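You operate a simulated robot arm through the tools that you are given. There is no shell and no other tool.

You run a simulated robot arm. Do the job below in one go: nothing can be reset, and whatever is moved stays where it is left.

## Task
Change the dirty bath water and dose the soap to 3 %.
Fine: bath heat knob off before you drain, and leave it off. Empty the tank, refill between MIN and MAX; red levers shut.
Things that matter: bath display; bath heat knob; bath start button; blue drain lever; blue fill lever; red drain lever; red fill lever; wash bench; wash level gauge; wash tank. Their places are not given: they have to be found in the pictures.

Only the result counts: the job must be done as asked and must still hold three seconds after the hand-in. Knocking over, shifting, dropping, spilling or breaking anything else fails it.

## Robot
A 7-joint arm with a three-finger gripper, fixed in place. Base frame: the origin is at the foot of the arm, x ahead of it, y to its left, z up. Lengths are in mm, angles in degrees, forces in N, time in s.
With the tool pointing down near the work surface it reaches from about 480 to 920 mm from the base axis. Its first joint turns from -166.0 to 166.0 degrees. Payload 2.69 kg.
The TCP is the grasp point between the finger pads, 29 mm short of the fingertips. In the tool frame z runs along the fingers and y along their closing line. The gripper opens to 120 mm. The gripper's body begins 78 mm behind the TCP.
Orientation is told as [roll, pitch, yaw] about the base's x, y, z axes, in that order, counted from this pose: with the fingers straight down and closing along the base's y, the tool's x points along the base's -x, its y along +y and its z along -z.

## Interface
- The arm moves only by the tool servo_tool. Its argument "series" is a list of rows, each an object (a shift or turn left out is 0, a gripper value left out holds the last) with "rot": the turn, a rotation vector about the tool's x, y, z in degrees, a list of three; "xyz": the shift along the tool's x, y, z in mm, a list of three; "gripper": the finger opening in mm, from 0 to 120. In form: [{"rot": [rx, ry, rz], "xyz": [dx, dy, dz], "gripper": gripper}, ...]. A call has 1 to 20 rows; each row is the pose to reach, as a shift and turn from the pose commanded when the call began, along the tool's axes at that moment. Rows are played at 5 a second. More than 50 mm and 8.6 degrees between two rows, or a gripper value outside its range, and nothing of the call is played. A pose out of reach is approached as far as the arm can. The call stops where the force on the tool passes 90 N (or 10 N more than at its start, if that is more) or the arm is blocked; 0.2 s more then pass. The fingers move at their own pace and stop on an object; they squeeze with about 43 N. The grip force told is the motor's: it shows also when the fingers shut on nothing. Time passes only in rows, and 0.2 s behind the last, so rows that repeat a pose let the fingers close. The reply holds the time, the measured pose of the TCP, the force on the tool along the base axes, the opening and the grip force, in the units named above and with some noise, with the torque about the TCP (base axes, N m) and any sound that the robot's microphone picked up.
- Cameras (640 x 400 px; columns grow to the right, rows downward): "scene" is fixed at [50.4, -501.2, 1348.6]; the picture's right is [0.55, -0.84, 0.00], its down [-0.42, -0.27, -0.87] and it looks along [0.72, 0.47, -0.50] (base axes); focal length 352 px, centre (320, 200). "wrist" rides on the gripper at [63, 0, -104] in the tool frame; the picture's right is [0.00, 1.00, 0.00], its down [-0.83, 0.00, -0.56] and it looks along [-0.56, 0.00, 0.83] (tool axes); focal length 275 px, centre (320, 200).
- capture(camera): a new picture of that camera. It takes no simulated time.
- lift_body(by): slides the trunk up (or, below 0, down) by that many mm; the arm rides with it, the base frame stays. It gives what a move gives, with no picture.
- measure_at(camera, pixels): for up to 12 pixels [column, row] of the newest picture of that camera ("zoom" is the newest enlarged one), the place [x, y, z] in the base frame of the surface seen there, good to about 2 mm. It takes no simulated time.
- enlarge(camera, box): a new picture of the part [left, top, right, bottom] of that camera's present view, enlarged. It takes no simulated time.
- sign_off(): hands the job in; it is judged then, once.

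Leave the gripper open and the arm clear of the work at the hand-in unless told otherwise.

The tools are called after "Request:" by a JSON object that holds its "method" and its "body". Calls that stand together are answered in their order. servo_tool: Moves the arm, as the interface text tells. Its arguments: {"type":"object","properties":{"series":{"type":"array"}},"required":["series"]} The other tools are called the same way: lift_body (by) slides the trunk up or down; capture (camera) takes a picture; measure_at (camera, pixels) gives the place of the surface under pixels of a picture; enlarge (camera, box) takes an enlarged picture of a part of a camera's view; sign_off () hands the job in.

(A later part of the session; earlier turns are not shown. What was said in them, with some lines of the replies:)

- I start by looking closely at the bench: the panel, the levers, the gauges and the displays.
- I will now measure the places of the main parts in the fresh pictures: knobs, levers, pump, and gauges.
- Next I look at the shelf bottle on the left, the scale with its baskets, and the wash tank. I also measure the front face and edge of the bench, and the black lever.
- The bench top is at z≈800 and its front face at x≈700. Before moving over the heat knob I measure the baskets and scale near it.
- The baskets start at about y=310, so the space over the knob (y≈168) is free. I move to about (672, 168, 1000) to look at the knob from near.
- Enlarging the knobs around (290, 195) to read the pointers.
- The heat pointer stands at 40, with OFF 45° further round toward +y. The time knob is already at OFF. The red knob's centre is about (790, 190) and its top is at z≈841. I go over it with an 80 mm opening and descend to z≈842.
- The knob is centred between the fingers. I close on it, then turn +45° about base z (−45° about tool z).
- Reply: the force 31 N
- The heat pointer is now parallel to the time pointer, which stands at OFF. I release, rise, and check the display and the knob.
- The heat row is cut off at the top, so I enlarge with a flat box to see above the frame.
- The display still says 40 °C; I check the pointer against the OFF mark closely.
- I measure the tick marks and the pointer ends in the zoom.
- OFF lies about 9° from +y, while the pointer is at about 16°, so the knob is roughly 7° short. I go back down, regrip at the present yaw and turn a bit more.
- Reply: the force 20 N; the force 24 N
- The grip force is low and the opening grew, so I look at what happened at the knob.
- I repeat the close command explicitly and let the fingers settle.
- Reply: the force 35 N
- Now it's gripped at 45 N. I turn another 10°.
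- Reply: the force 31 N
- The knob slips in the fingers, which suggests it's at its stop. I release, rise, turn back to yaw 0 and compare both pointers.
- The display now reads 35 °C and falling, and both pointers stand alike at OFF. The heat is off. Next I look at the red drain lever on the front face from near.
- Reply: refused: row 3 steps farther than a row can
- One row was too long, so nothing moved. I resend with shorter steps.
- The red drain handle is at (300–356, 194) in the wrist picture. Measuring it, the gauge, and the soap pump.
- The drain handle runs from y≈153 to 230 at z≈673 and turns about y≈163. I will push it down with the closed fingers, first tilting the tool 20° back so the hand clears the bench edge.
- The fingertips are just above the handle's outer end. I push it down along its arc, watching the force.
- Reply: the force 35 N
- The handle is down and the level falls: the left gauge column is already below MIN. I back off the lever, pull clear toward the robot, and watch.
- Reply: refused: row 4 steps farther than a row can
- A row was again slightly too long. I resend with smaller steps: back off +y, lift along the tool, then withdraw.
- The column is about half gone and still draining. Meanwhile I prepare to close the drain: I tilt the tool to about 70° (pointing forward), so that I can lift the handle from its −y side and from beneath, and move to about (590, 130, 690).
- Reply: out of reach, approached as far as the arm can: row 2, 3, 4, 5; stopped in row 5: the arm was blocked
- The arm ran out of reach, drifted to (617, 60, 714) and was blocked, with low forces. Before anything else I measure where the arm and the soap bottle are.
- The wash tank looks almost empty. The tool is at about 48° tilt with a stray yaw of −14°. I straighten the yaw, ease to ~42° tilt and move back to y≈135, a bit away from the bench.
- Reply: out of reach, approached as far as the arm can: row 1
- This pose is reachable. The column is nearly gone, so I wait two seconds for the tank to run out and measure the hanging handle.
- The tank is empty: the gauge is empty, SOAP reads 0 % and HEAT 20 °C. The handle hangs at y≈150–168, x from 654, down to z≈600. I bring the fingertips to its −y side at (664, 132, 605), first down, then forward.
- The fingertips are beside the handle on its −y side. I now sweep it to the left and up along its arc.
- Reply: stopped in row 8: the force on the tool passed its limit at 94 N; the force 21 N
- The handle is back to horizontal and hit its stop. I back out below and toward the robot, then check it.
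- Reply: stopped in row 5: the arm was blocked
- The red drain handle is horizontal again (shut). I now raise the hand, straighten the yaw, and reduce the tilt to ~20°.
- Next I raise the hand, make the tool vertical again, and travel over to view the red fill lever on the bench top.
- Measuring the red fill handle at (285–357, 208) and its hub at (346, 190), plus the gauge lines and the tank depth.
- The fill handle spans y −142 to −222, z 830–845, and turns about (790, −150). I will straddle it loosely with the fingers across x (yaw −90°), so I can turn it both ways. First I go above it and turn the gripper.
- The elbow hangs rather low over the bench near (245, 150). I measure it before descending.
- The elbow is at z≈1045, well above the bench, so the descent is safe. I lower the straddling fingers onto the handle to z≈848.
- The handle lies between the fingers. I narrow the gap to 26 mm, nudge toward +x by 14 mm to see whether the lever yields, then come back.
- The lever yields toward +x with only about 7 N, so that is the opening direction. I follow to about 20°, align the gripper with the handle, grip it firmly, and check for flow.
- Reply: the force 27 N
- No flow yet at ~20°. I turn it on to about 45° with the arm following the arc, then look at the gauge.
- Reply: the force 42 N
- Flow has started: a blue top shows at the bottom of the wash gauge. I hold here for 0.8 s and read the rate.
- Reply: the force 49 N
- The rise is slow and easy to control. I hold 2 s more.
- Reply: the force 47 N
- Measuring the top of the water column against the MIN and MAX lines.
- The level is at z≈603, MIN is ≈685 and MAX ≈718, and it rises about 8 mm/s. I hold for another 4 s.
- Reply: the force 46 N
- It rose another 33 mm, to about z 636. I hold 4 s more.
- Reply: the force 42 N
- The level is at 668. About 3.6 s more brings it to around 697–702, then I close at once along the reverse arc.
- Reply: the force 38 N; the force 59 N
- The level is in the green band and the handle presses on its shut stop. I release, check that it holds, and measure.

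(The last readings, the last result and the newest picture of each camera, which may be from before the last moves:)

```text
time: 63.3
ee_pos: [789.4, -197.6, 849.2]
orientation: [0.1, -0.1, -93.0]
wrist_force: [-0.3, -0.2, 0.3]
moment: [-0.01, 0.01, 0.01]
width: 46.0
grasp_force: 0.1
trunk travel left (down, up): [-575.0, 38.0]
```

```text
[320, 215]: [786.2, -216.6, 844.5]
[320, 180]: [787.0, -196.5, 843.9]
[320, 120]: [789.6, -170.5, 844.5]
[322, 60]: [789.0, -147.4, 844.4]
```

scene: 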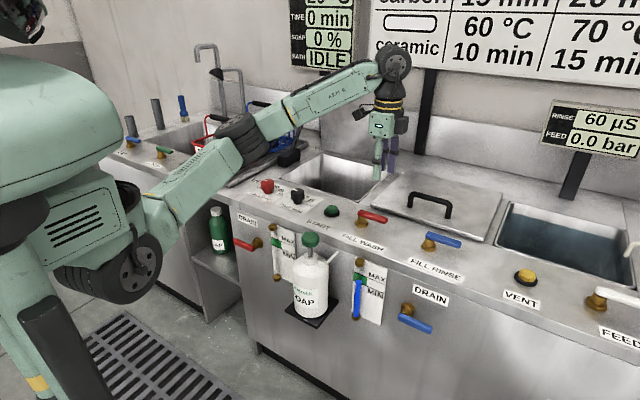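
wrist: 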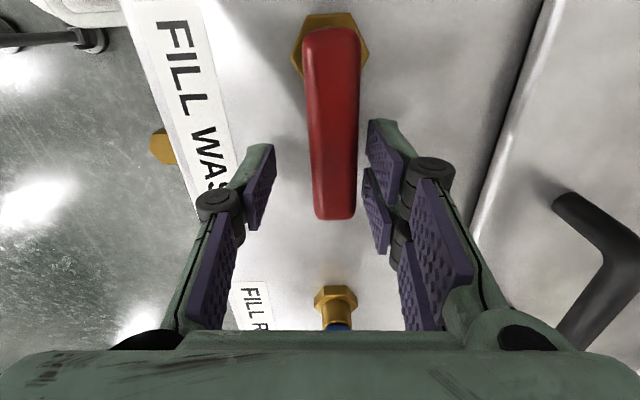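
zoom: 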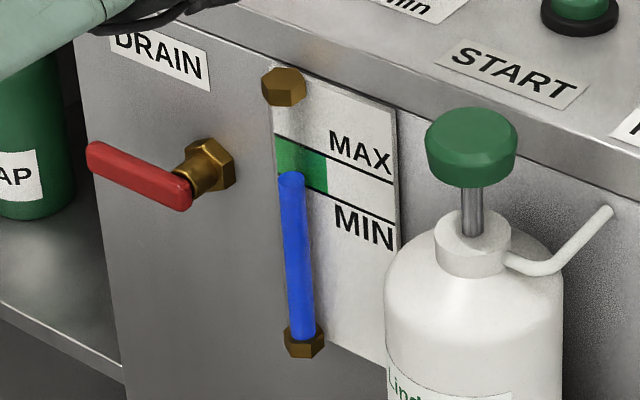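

The level is 700, between MIN 685 and MAX 718, and steady. The fill handle is back at its shut position. Next I rise, turn the gripper back to yaw 0, close it, and view the soap pump.

Request:
{"method": "servo_tool", "body": {"series": [{"xyz": [0, 0, -45]}, {"xyz": [0, 0, -90]}, {"xyz": [0, 0, -135]}, {"xyz": [0, 0, -140]}]}}

Request:
{"method": "servo_tool", "body": {"series": [{"xyz": [8, -22, 0], "rot": [0, 0, -7.75]}, {"xyz": [16, -44, 0], "rot": [0, 0, -15.5]}, {"xyz": [23, -66, 0], "rot": [0, 0, -23.25]}, {"xyz": [31, -88, 0], "rot": [0, 0, -31]}, {"xyz": [39, -110, 0], "rot": [0, 0, -38.75]}, {"xyz": [47, -132, 0], "rot": [0, 0, -46.5]}, {"xyz": [55, -154, 0], "rot": [0, 0, -54.25]}, {"xyz": [62, -176, 0], "rot": [0, 0, -62]}, {"xyz": [70, -198, 0], "rot": [0, 0, -69.75]}, {"xyz": [78, -220, 0], "rot": [0, 0, -77.5]}, {"xyz": [86, -241, 0], "rot": [0, 0, -85.25]}, {"xyz": [93.5, -262, 0], "rot": [0, 0, -93]}, {"xyz": [93.5, -262, 0], "rot": [0, 0, -93]}]}}

Request:
{"method": "capture", "body": {"camera": "wrist"}}

Request:
{"method": "capture", "body": {"camera": "scene"}}

Request:
{"method": "enlarge", "body": {"camera": "scene", "box": [260, 0, 400, 50]}}

```text
time: 64.3
ee_pos: [787.4, -197.7, 988.6]
orientation: [0.1, 0.0, -92.9]
wrist_force: [0.3, -0.8, -0.2]
moment: [-0.02, 0.01, -0.04]
width: 46.0
grasp_force: 0.0
trunk travel left (down, up): [-575.0, 38.0]
```

```text
time: 67.1
ee_pos: [530.8, -89.6, 988.1]
orientation: [0.0, -0.2, 0.2]
wrist_force: [0.1, 0.7, 0.4]
moment: [0.0, 0.0, 0.02]
width: 45.7
grasp_force: 0.1
trunk travel left (down, up): [-575.0, 38.0]
```

```text
taken
```

wrist: 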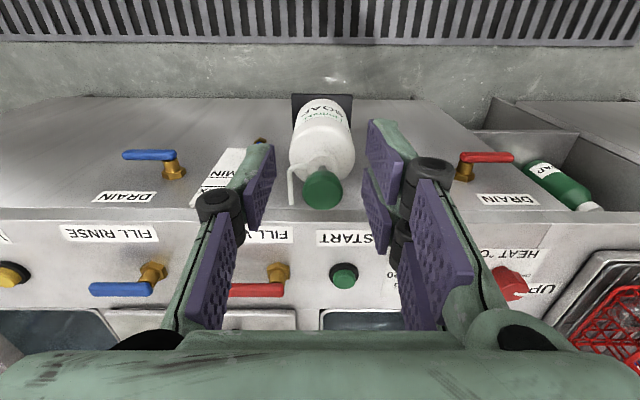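

```text
taken
```

scene: 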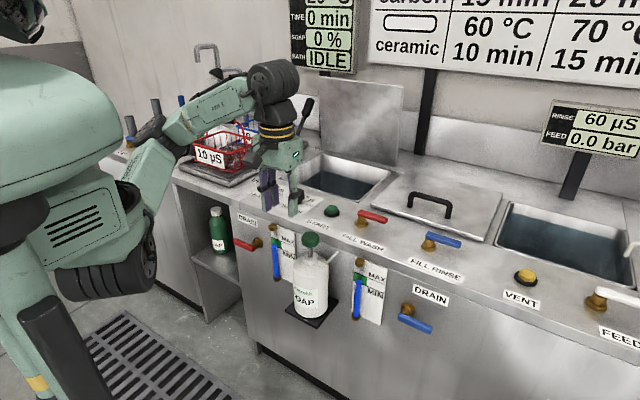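

```text
4.57 times, centred on (330, 25) of scene
```

zoom: 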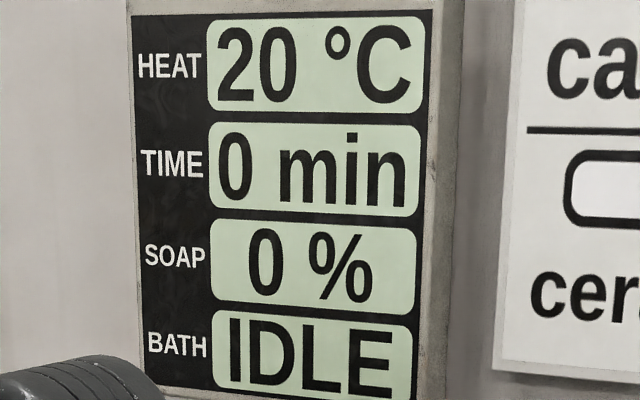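

The water is clean and the display reads 0 % soap, IDLE. Measuring the green pump head at about (323, 188).

Request:
{"method": "enlarge", "body": {"camera": "wrist", "box": [270, 140, 370, 220]}}

Request:
{"method": "measure_at", "body": {"camera": "zoom", "pixels": [[335, 260], [275, 245], [390, 245], [330, 305], [330, 200], [335, 230], [310, 180], [190, 290], [200, 200]]}}

```text
5.00 times, centred on (320, 180) of wrist
```

zoom: 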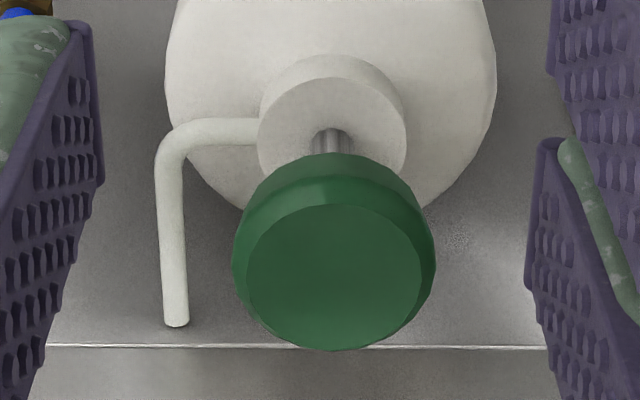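

```text
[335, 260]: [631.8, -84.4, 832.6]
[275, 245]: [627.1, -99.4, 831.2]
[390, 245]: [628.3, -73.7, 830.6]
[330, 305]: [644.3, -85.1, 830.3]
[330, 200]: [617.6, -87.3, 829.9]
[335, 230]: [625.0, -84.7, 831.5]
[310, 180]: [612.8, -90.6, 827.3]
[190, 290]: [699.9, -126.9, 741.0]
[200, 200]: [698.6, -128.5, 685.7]
```

The head's top centre is about (636, −86, 831). The spout runs into the panel, so pressing doses the bath. I close the fingers and go just above it.

Request:
{"method": "servo_tool", "body": {"series": [{"xyz": [-35, 1, 0], "gripper": 0}, {"xyz": [-70, 2, 0]}, {"xyz": [-105.5, 3.5, 0]}, {"xyz": [-105.5, 3.5, 45]}, {"xyz": [-105.5, 3.5, 88]}, {"xyz": [-105.5, 3.5, 112]}, {"xyz": [-105.5, 3.5, 118]}, {"xyz": [-105.5, 3.5, 118]}]}}

Request:
{"method": "capture", "body": {"camera": "wrist"}}

Request:
{"method": "enlarge", "body": {"camera": "scene", "box": [250, 200, 370, 330]}}

```text
time: 68.9
ee_pos: [637.8, -86.9, 870.5]
orientation: [0.0, -0.1, 0.1]
wrist_force: [-0.4, 0.2, 0.0]
moment: [-0.01, 0.01, 0.03]
width: 0.0
grasp_force: 28.8
trunk travel left (down, up): [-575.0, 38.0]
```

```text
taken
```

wrist: 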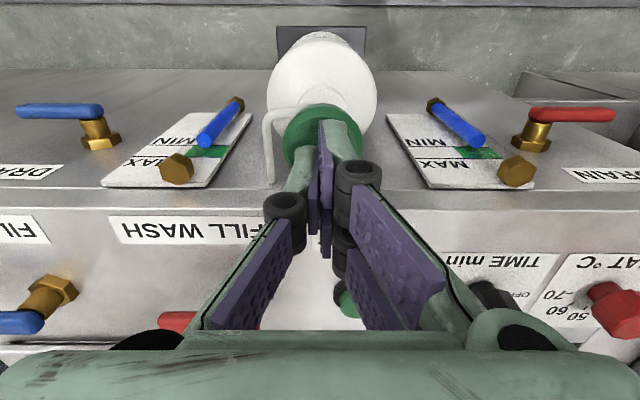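

```text
3.08 times, centred on (310, 265) of scene
```

zoom: 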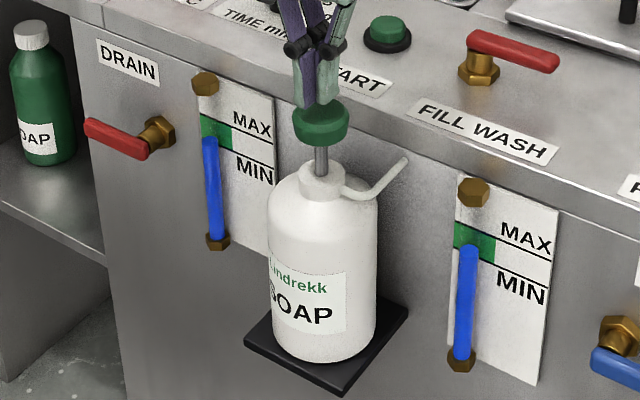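

The fingertips are centred about 10 mm above the head. I press down gradually, watching force and sound.

Request:
{"method": "servo_tool", "body": {"series": [{"xyz": [0, 0, 6]}, {"xyz": [0, 0, 12]}, {"xyz": [0, 0, 18]}, {"xyz": [0, 0, 24]}]}}

Request:
{"method": "enlarge", "body": {"camera": "scene", "box": [250, 200, 370, 330]}}

Request:
{"method": "enlarge", "body": {"camera": "scene", "box": [260, 0, 400, 50]}}

```text
time: 69.9
ee_pos: [636.6, -86.7, 847.8]
orientation: [0.0, -0.2, 0.1]
wrist_force: [2.6, -2.0, 5.5]
moment: [0.0, -0.07, -0.02]
width: 6.2
grasp_force: 28.9
trunk travel left (down, up): [-575.0, 38.0]
```

```text
3.08 times, centred on (310, 265) of scene
```

zoom: 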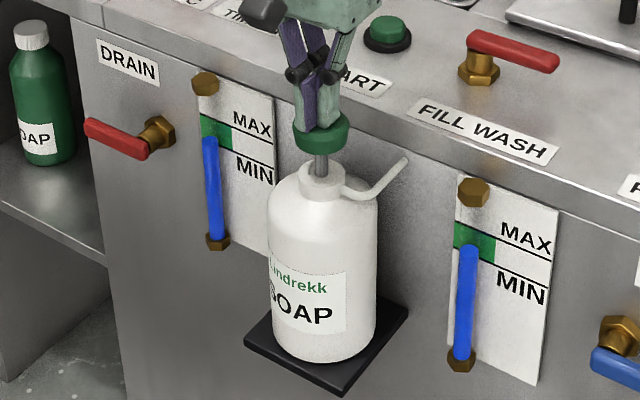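

```text
4.57 times, centred on (330, 25) of scene
```

zoom: 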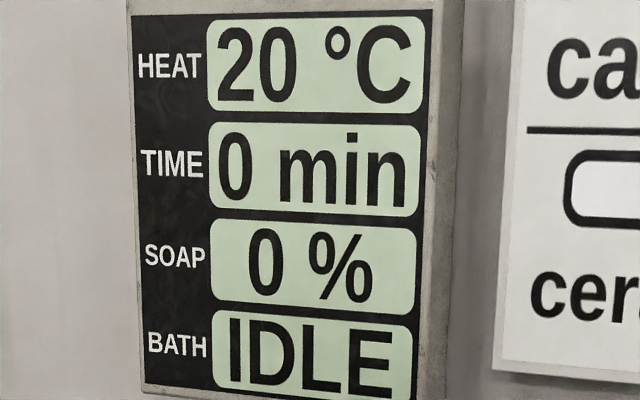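

The head moves down softly (5.5 N) but there's no dose yet. I press further, to the end of the stroke.

Request:
{"method": "servo_tool", "body": {"series": [{"xyz": [0, 0, 4]}, {"xyz": [0, 0, 8]}, {"xyz": [0, 0, 12]}]}}

Request:
{"method": "enlarge", "body": {"camera": "scene", "box": [250, 200, 370, 330]}}

Request:
{"method": "enlarge", "body": {"camera": "scene", "box": [260, 0, 400, 50]}}

Request:
{"method": "capture", "body": {"camera": "wrist"}}

```text
time: 70.7
ee_pos: [638.4, -86.8, 834.4]
orientation: [0.0, -0.2, 0.2]
wrist_force: [2.9, 1.8, 11.0]
moment: [0.05, 0.0, -0.06]
width: 6.0
grasp_force: 28.6
trunk travel left (down, up): [-575.0, 38.0]
```

```text
3.08 times, centred on (310, 265) of scene
```

zoom: 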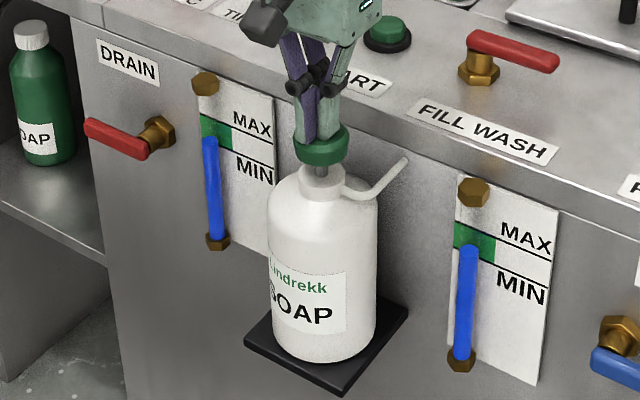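

```text
4.57 times, centred on (330, 25) of scene
```

zoom: 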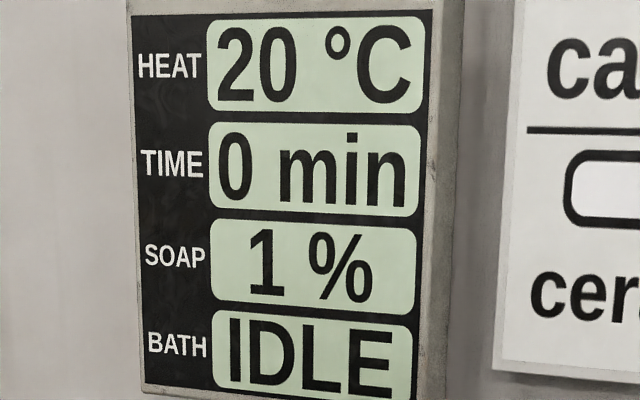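

```text
taken
```

wrist: 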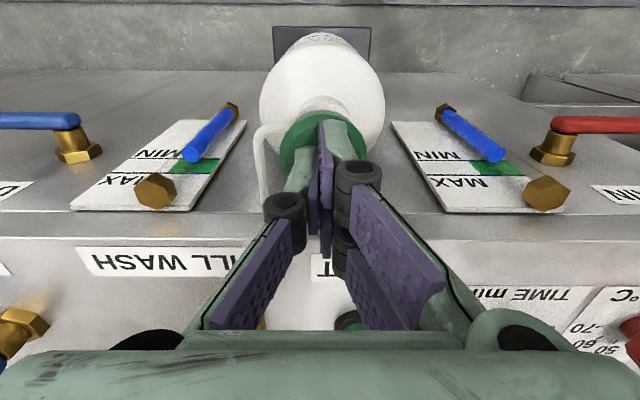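

One stroke adds 1 %: SOAP reads 1 %. I lift fully so the pump returns, then check the head and display.

Request:
{"method": "servo_tool", "body": {"series": [{"xyz": [0, 0, -12]}, {"xyz": [0, 0, -24]}, {"xyz": [0, 0, -38]}, {"xyz": [0, 0, -38]}, {"xyz": [0, 0, -38]}]}}

Request:
{"method": "enlarge", "body": {"camera": "scene", "box": [250, 200, 370, 330]}}

Request:
{"method": "enlarge", "body": {"camera": "scene", "box": [260, 0, 400, 50]}}

```text
time: 71.9
ee_pos: [636.4, -86.1, 873.1]
orientation: [0.0, -0.1, 0.1]
wrist_force: [0.5, -0.7, 0.1]
moment: [0.02, -0.03, 0.0]
width: 0.0
grasp_force: 28.4
trunk travel left (down, up): [-575.0, 38.0]
```

```text
3.08 times, centred on (310, 265) of scene
```

zoom: 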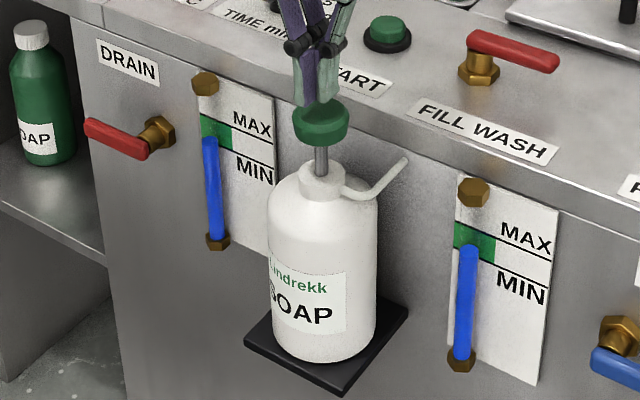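

```text
4.57 times, centred on (330, 25) of scene
```

zoom: 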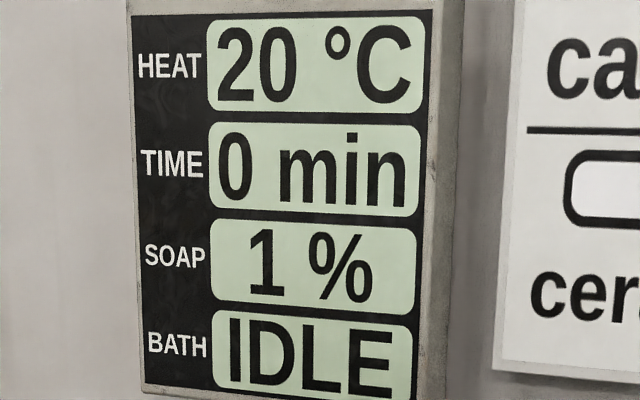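

The head is back up and the display holds 1 %. Second stroke, same depth, then a full release.

Request:
{"method": "servo_tool", "body": {"series": [{"xyz": [0, 0, 10]}, {"xyz": [0, 0, 20]}, {"xyz": [0, 0, 30]}, {"xyz": [0, 0, 38]}, {"xyz": [0, 0, 38]}, {"xyz": [0, 0, 26]}, {"xyz": [0, 0, 13]}, {"xyz": [0, 0, 0]}, {"xyz": [0, 0, 0]}, {"xyz": [0, 0, 0]}]}}

Request:
{"method": "enlarge", "body": {"camera": "scene", "box": [260, 0, 400, 50]}}

Request:
{"method": "enlarge", "body": {"camera": "scene", "box": [250, 200, 370, 330]}}

```text
time: 74.1
ee_pos: [635.9, -86.9, 872.7]
orientation: [-0.1, -0.3, 0.1]
wrist_force: [-0.6, 0.1, -0.2]
moment: [-0.02, 0.01, -0.01]
width: 0.1
grasp_force: 28.7
trunk travel left (down, up): [-575.0, 38.0]
```

```text
4.57 times, centred on (330, 25) of scene
```

zoom: 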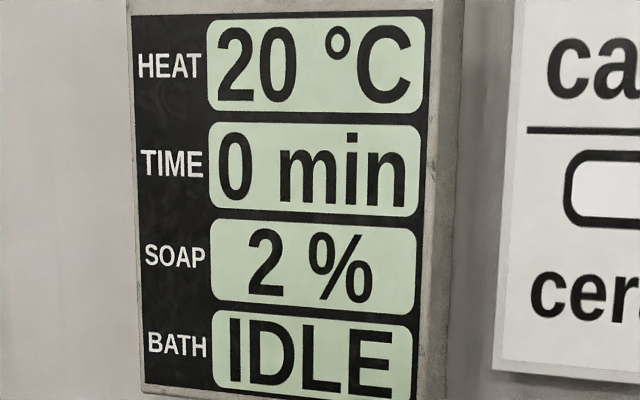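

```text
3.08 times, centred on (310, 265) of scene
```

zoom: 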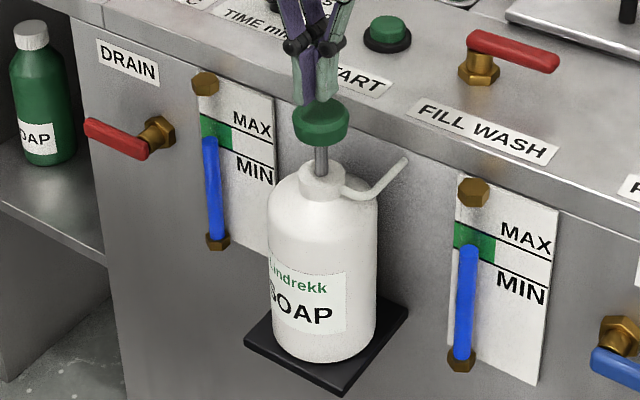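

SOAP reads 2 %. Third and last stroke.

Request:
{"method": "servo_tool", "body": {"series": [{"xyz": [0, 0, 10]}, {"xyz": [0, 0, 20]}, {"xyz": [0, 0, 30]}, {"xyz": [0, 0, 38]}, {"xyz": [0, 0, 38]}, {"xyz": [0, 0, 26]}, {"xyz": [0, 0, 13]}, {"xyz": [0, 0, 0]}, {"xyz": [0, 0, 0]}, {"xyz": [0, 0, 0]}]}}

Request:
{"method": "enlarge", "body": {"camera": "scene", "box": [260, 0, 400, 50]}}

```text
time: 76.3
ee_pos: [636.4, -89.6, 871.6]
orientation: [-0.1, -0.2, 0.1]
wrist_force: [-0.1, -0.5, 0.5]
moment: [0.0, 0.0, 0.03]
width: 0.1
grasp_force: 29.1
trunk travel left (down, up): [-575.0, 38.0]
```

```text
4.57 times, centred on (330, 25) of scene
```

zoom: 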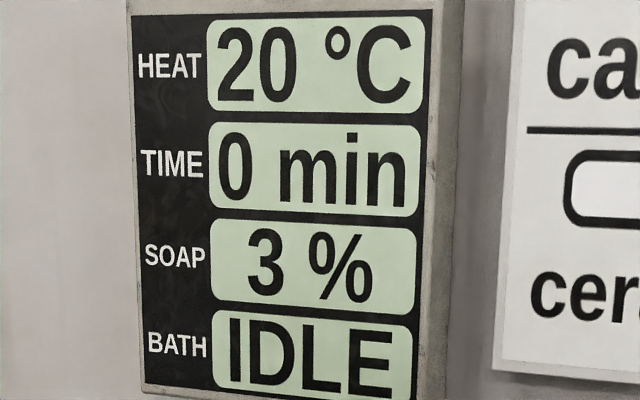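

SOAP reads 3 %. I lift clear of the pump, go back near the start pose, and open the gripper. Then I make a final check of everything.

Request:
{"method": "servo_tool", "body": {"series": [{"xyz": [0, 0, -45]}, {"xyz": [0, 0, -90]}, {"xyz": [20, 0, -130]}, {"xyz": [55, 5, -160]}, {"xyz": [90, 15, -185]}, {"xyz": [113, 35, -187], "gripper": 120}, {"xyz": [113, 35, -187]}, {"xyz": [113, 35, -187]}, {"xyz": [113, 35, -187]}, {"xyz": [113, 35, -187]}, {"xyz": [113, 35, -187]}]}}

Request:
{"method": "capture", "body": {"camera": "scene"}}

Request:
{"method": "capture", "body": {"camera": "wrist"}}

Request:
{"method": "enlarge", "body": {"camera": "scene", "box": [220, 170, 420, 295]}}

Request:
{"method": "enlarge", "body": {"camera": "scene", "box": [260, 0, 400, 50]}}

```text
time: 78.7
ee_pos: [524.2, -53.4, 1057.8]
orientation: [0.0, -0.2, 0.0]
wrist_force: [0.1, 0.8, 0.1]
moment: [0.01, 0.0, 0.0]
width: 105.7
grasp_force: 0.0
trunk travel left (down, up): [-575.0, 38.0]
```

```text
taken
```

scene: 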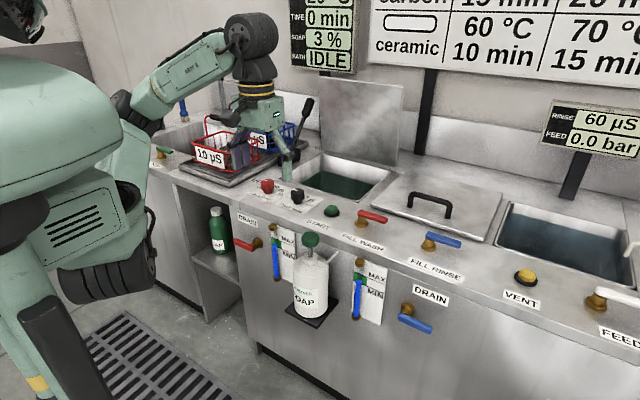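

```text
taken
```

wrist: 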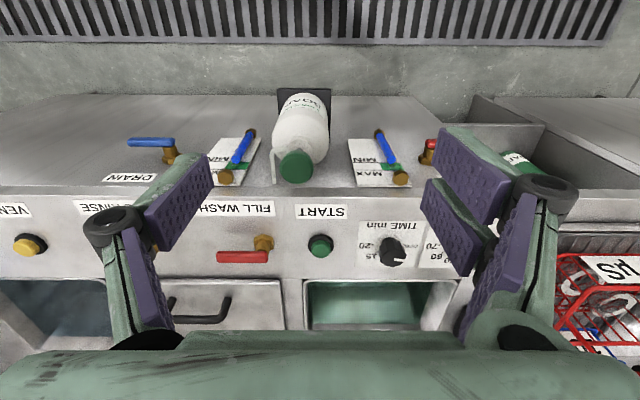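

```text
3.20 times, centred on (320, 232) of scene
```

zoom: 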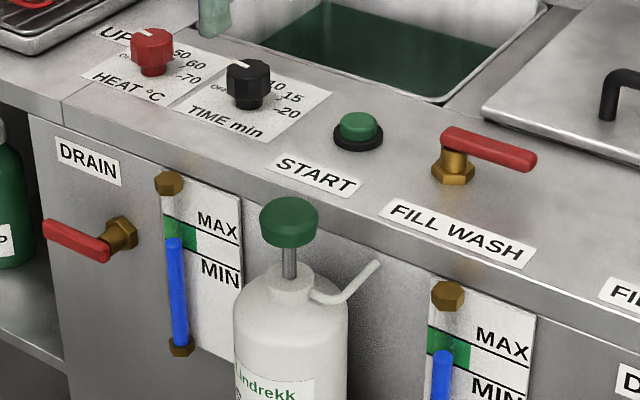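

```text
4.57 times, centred on (330, 25) of scene
```

zoom: 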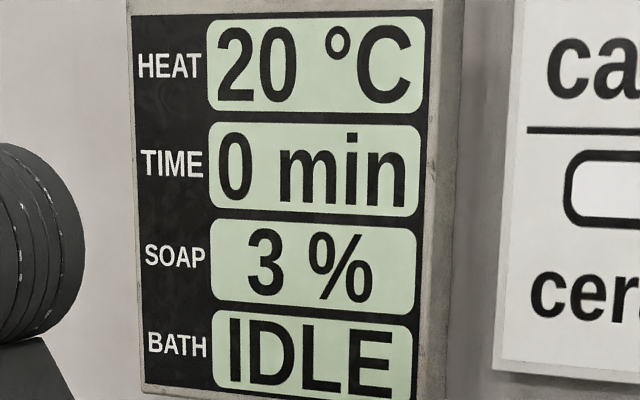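

Everything looks right. As a last check I measure whether the level stayed at 700 (no leak).

Request:
{"method": "enlarge", "body": {"camera": "scene", "box": [240, 210, 320, 290]}}

Request:
{"method": "measure_at", "body": {"camera": "zoom", "pixels": [[290, 178], [292, 184], [310, 150], [310, 192], [100, 160], [180, 195]]}}

```text
5.00 times, centred on (280, 250) of scene
```

zoom: 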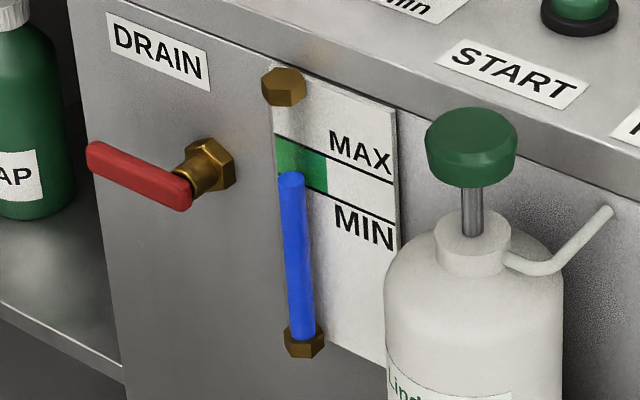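

```text
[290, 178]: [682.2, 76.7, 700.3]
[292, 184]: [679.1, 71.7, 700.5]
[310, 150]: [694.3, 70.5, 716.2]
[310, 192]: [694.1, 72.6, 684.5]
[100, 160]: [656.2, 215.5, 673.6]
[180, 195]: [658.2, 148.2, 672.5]
```

The level is steady at 700 (MIN 685, MAX ~717). Both red levers are shut, the heat is off, and soap reads 3 %. The arm is clear with the gripper open, so I hand in.

Request:
{"method": "sign_off", "body": {}}

```text
The job is handed in.
```

The bath water is changed and the soap is dosed to 3 %. I've handed the job in, but no verdict came back.

- **Heat:** I turned the bath heat knob off before draining and left it off. The display now reads 20 °C and IDLE.
- **Tank:** It drained until the gauge was empty and soap read 0 %. I refilled it to about 700 mm on the gauge, between MIN (about 685) and MAX (about 717). That level has held since I shut the fill lever.
- **Soap:** Three pump strokes brought the display up by 1 % each, to 3 %.
- **Levers:** Both red levers are back at their shut stops. I did not touch the blue levers or the start button.

At hand-in the arm was back near its start pose with the gripper open. Nothing was knocked, spilled or shifted that I could see. The arm did run out of reach twice near the drain lever and was blocked, but the forces stayed low.
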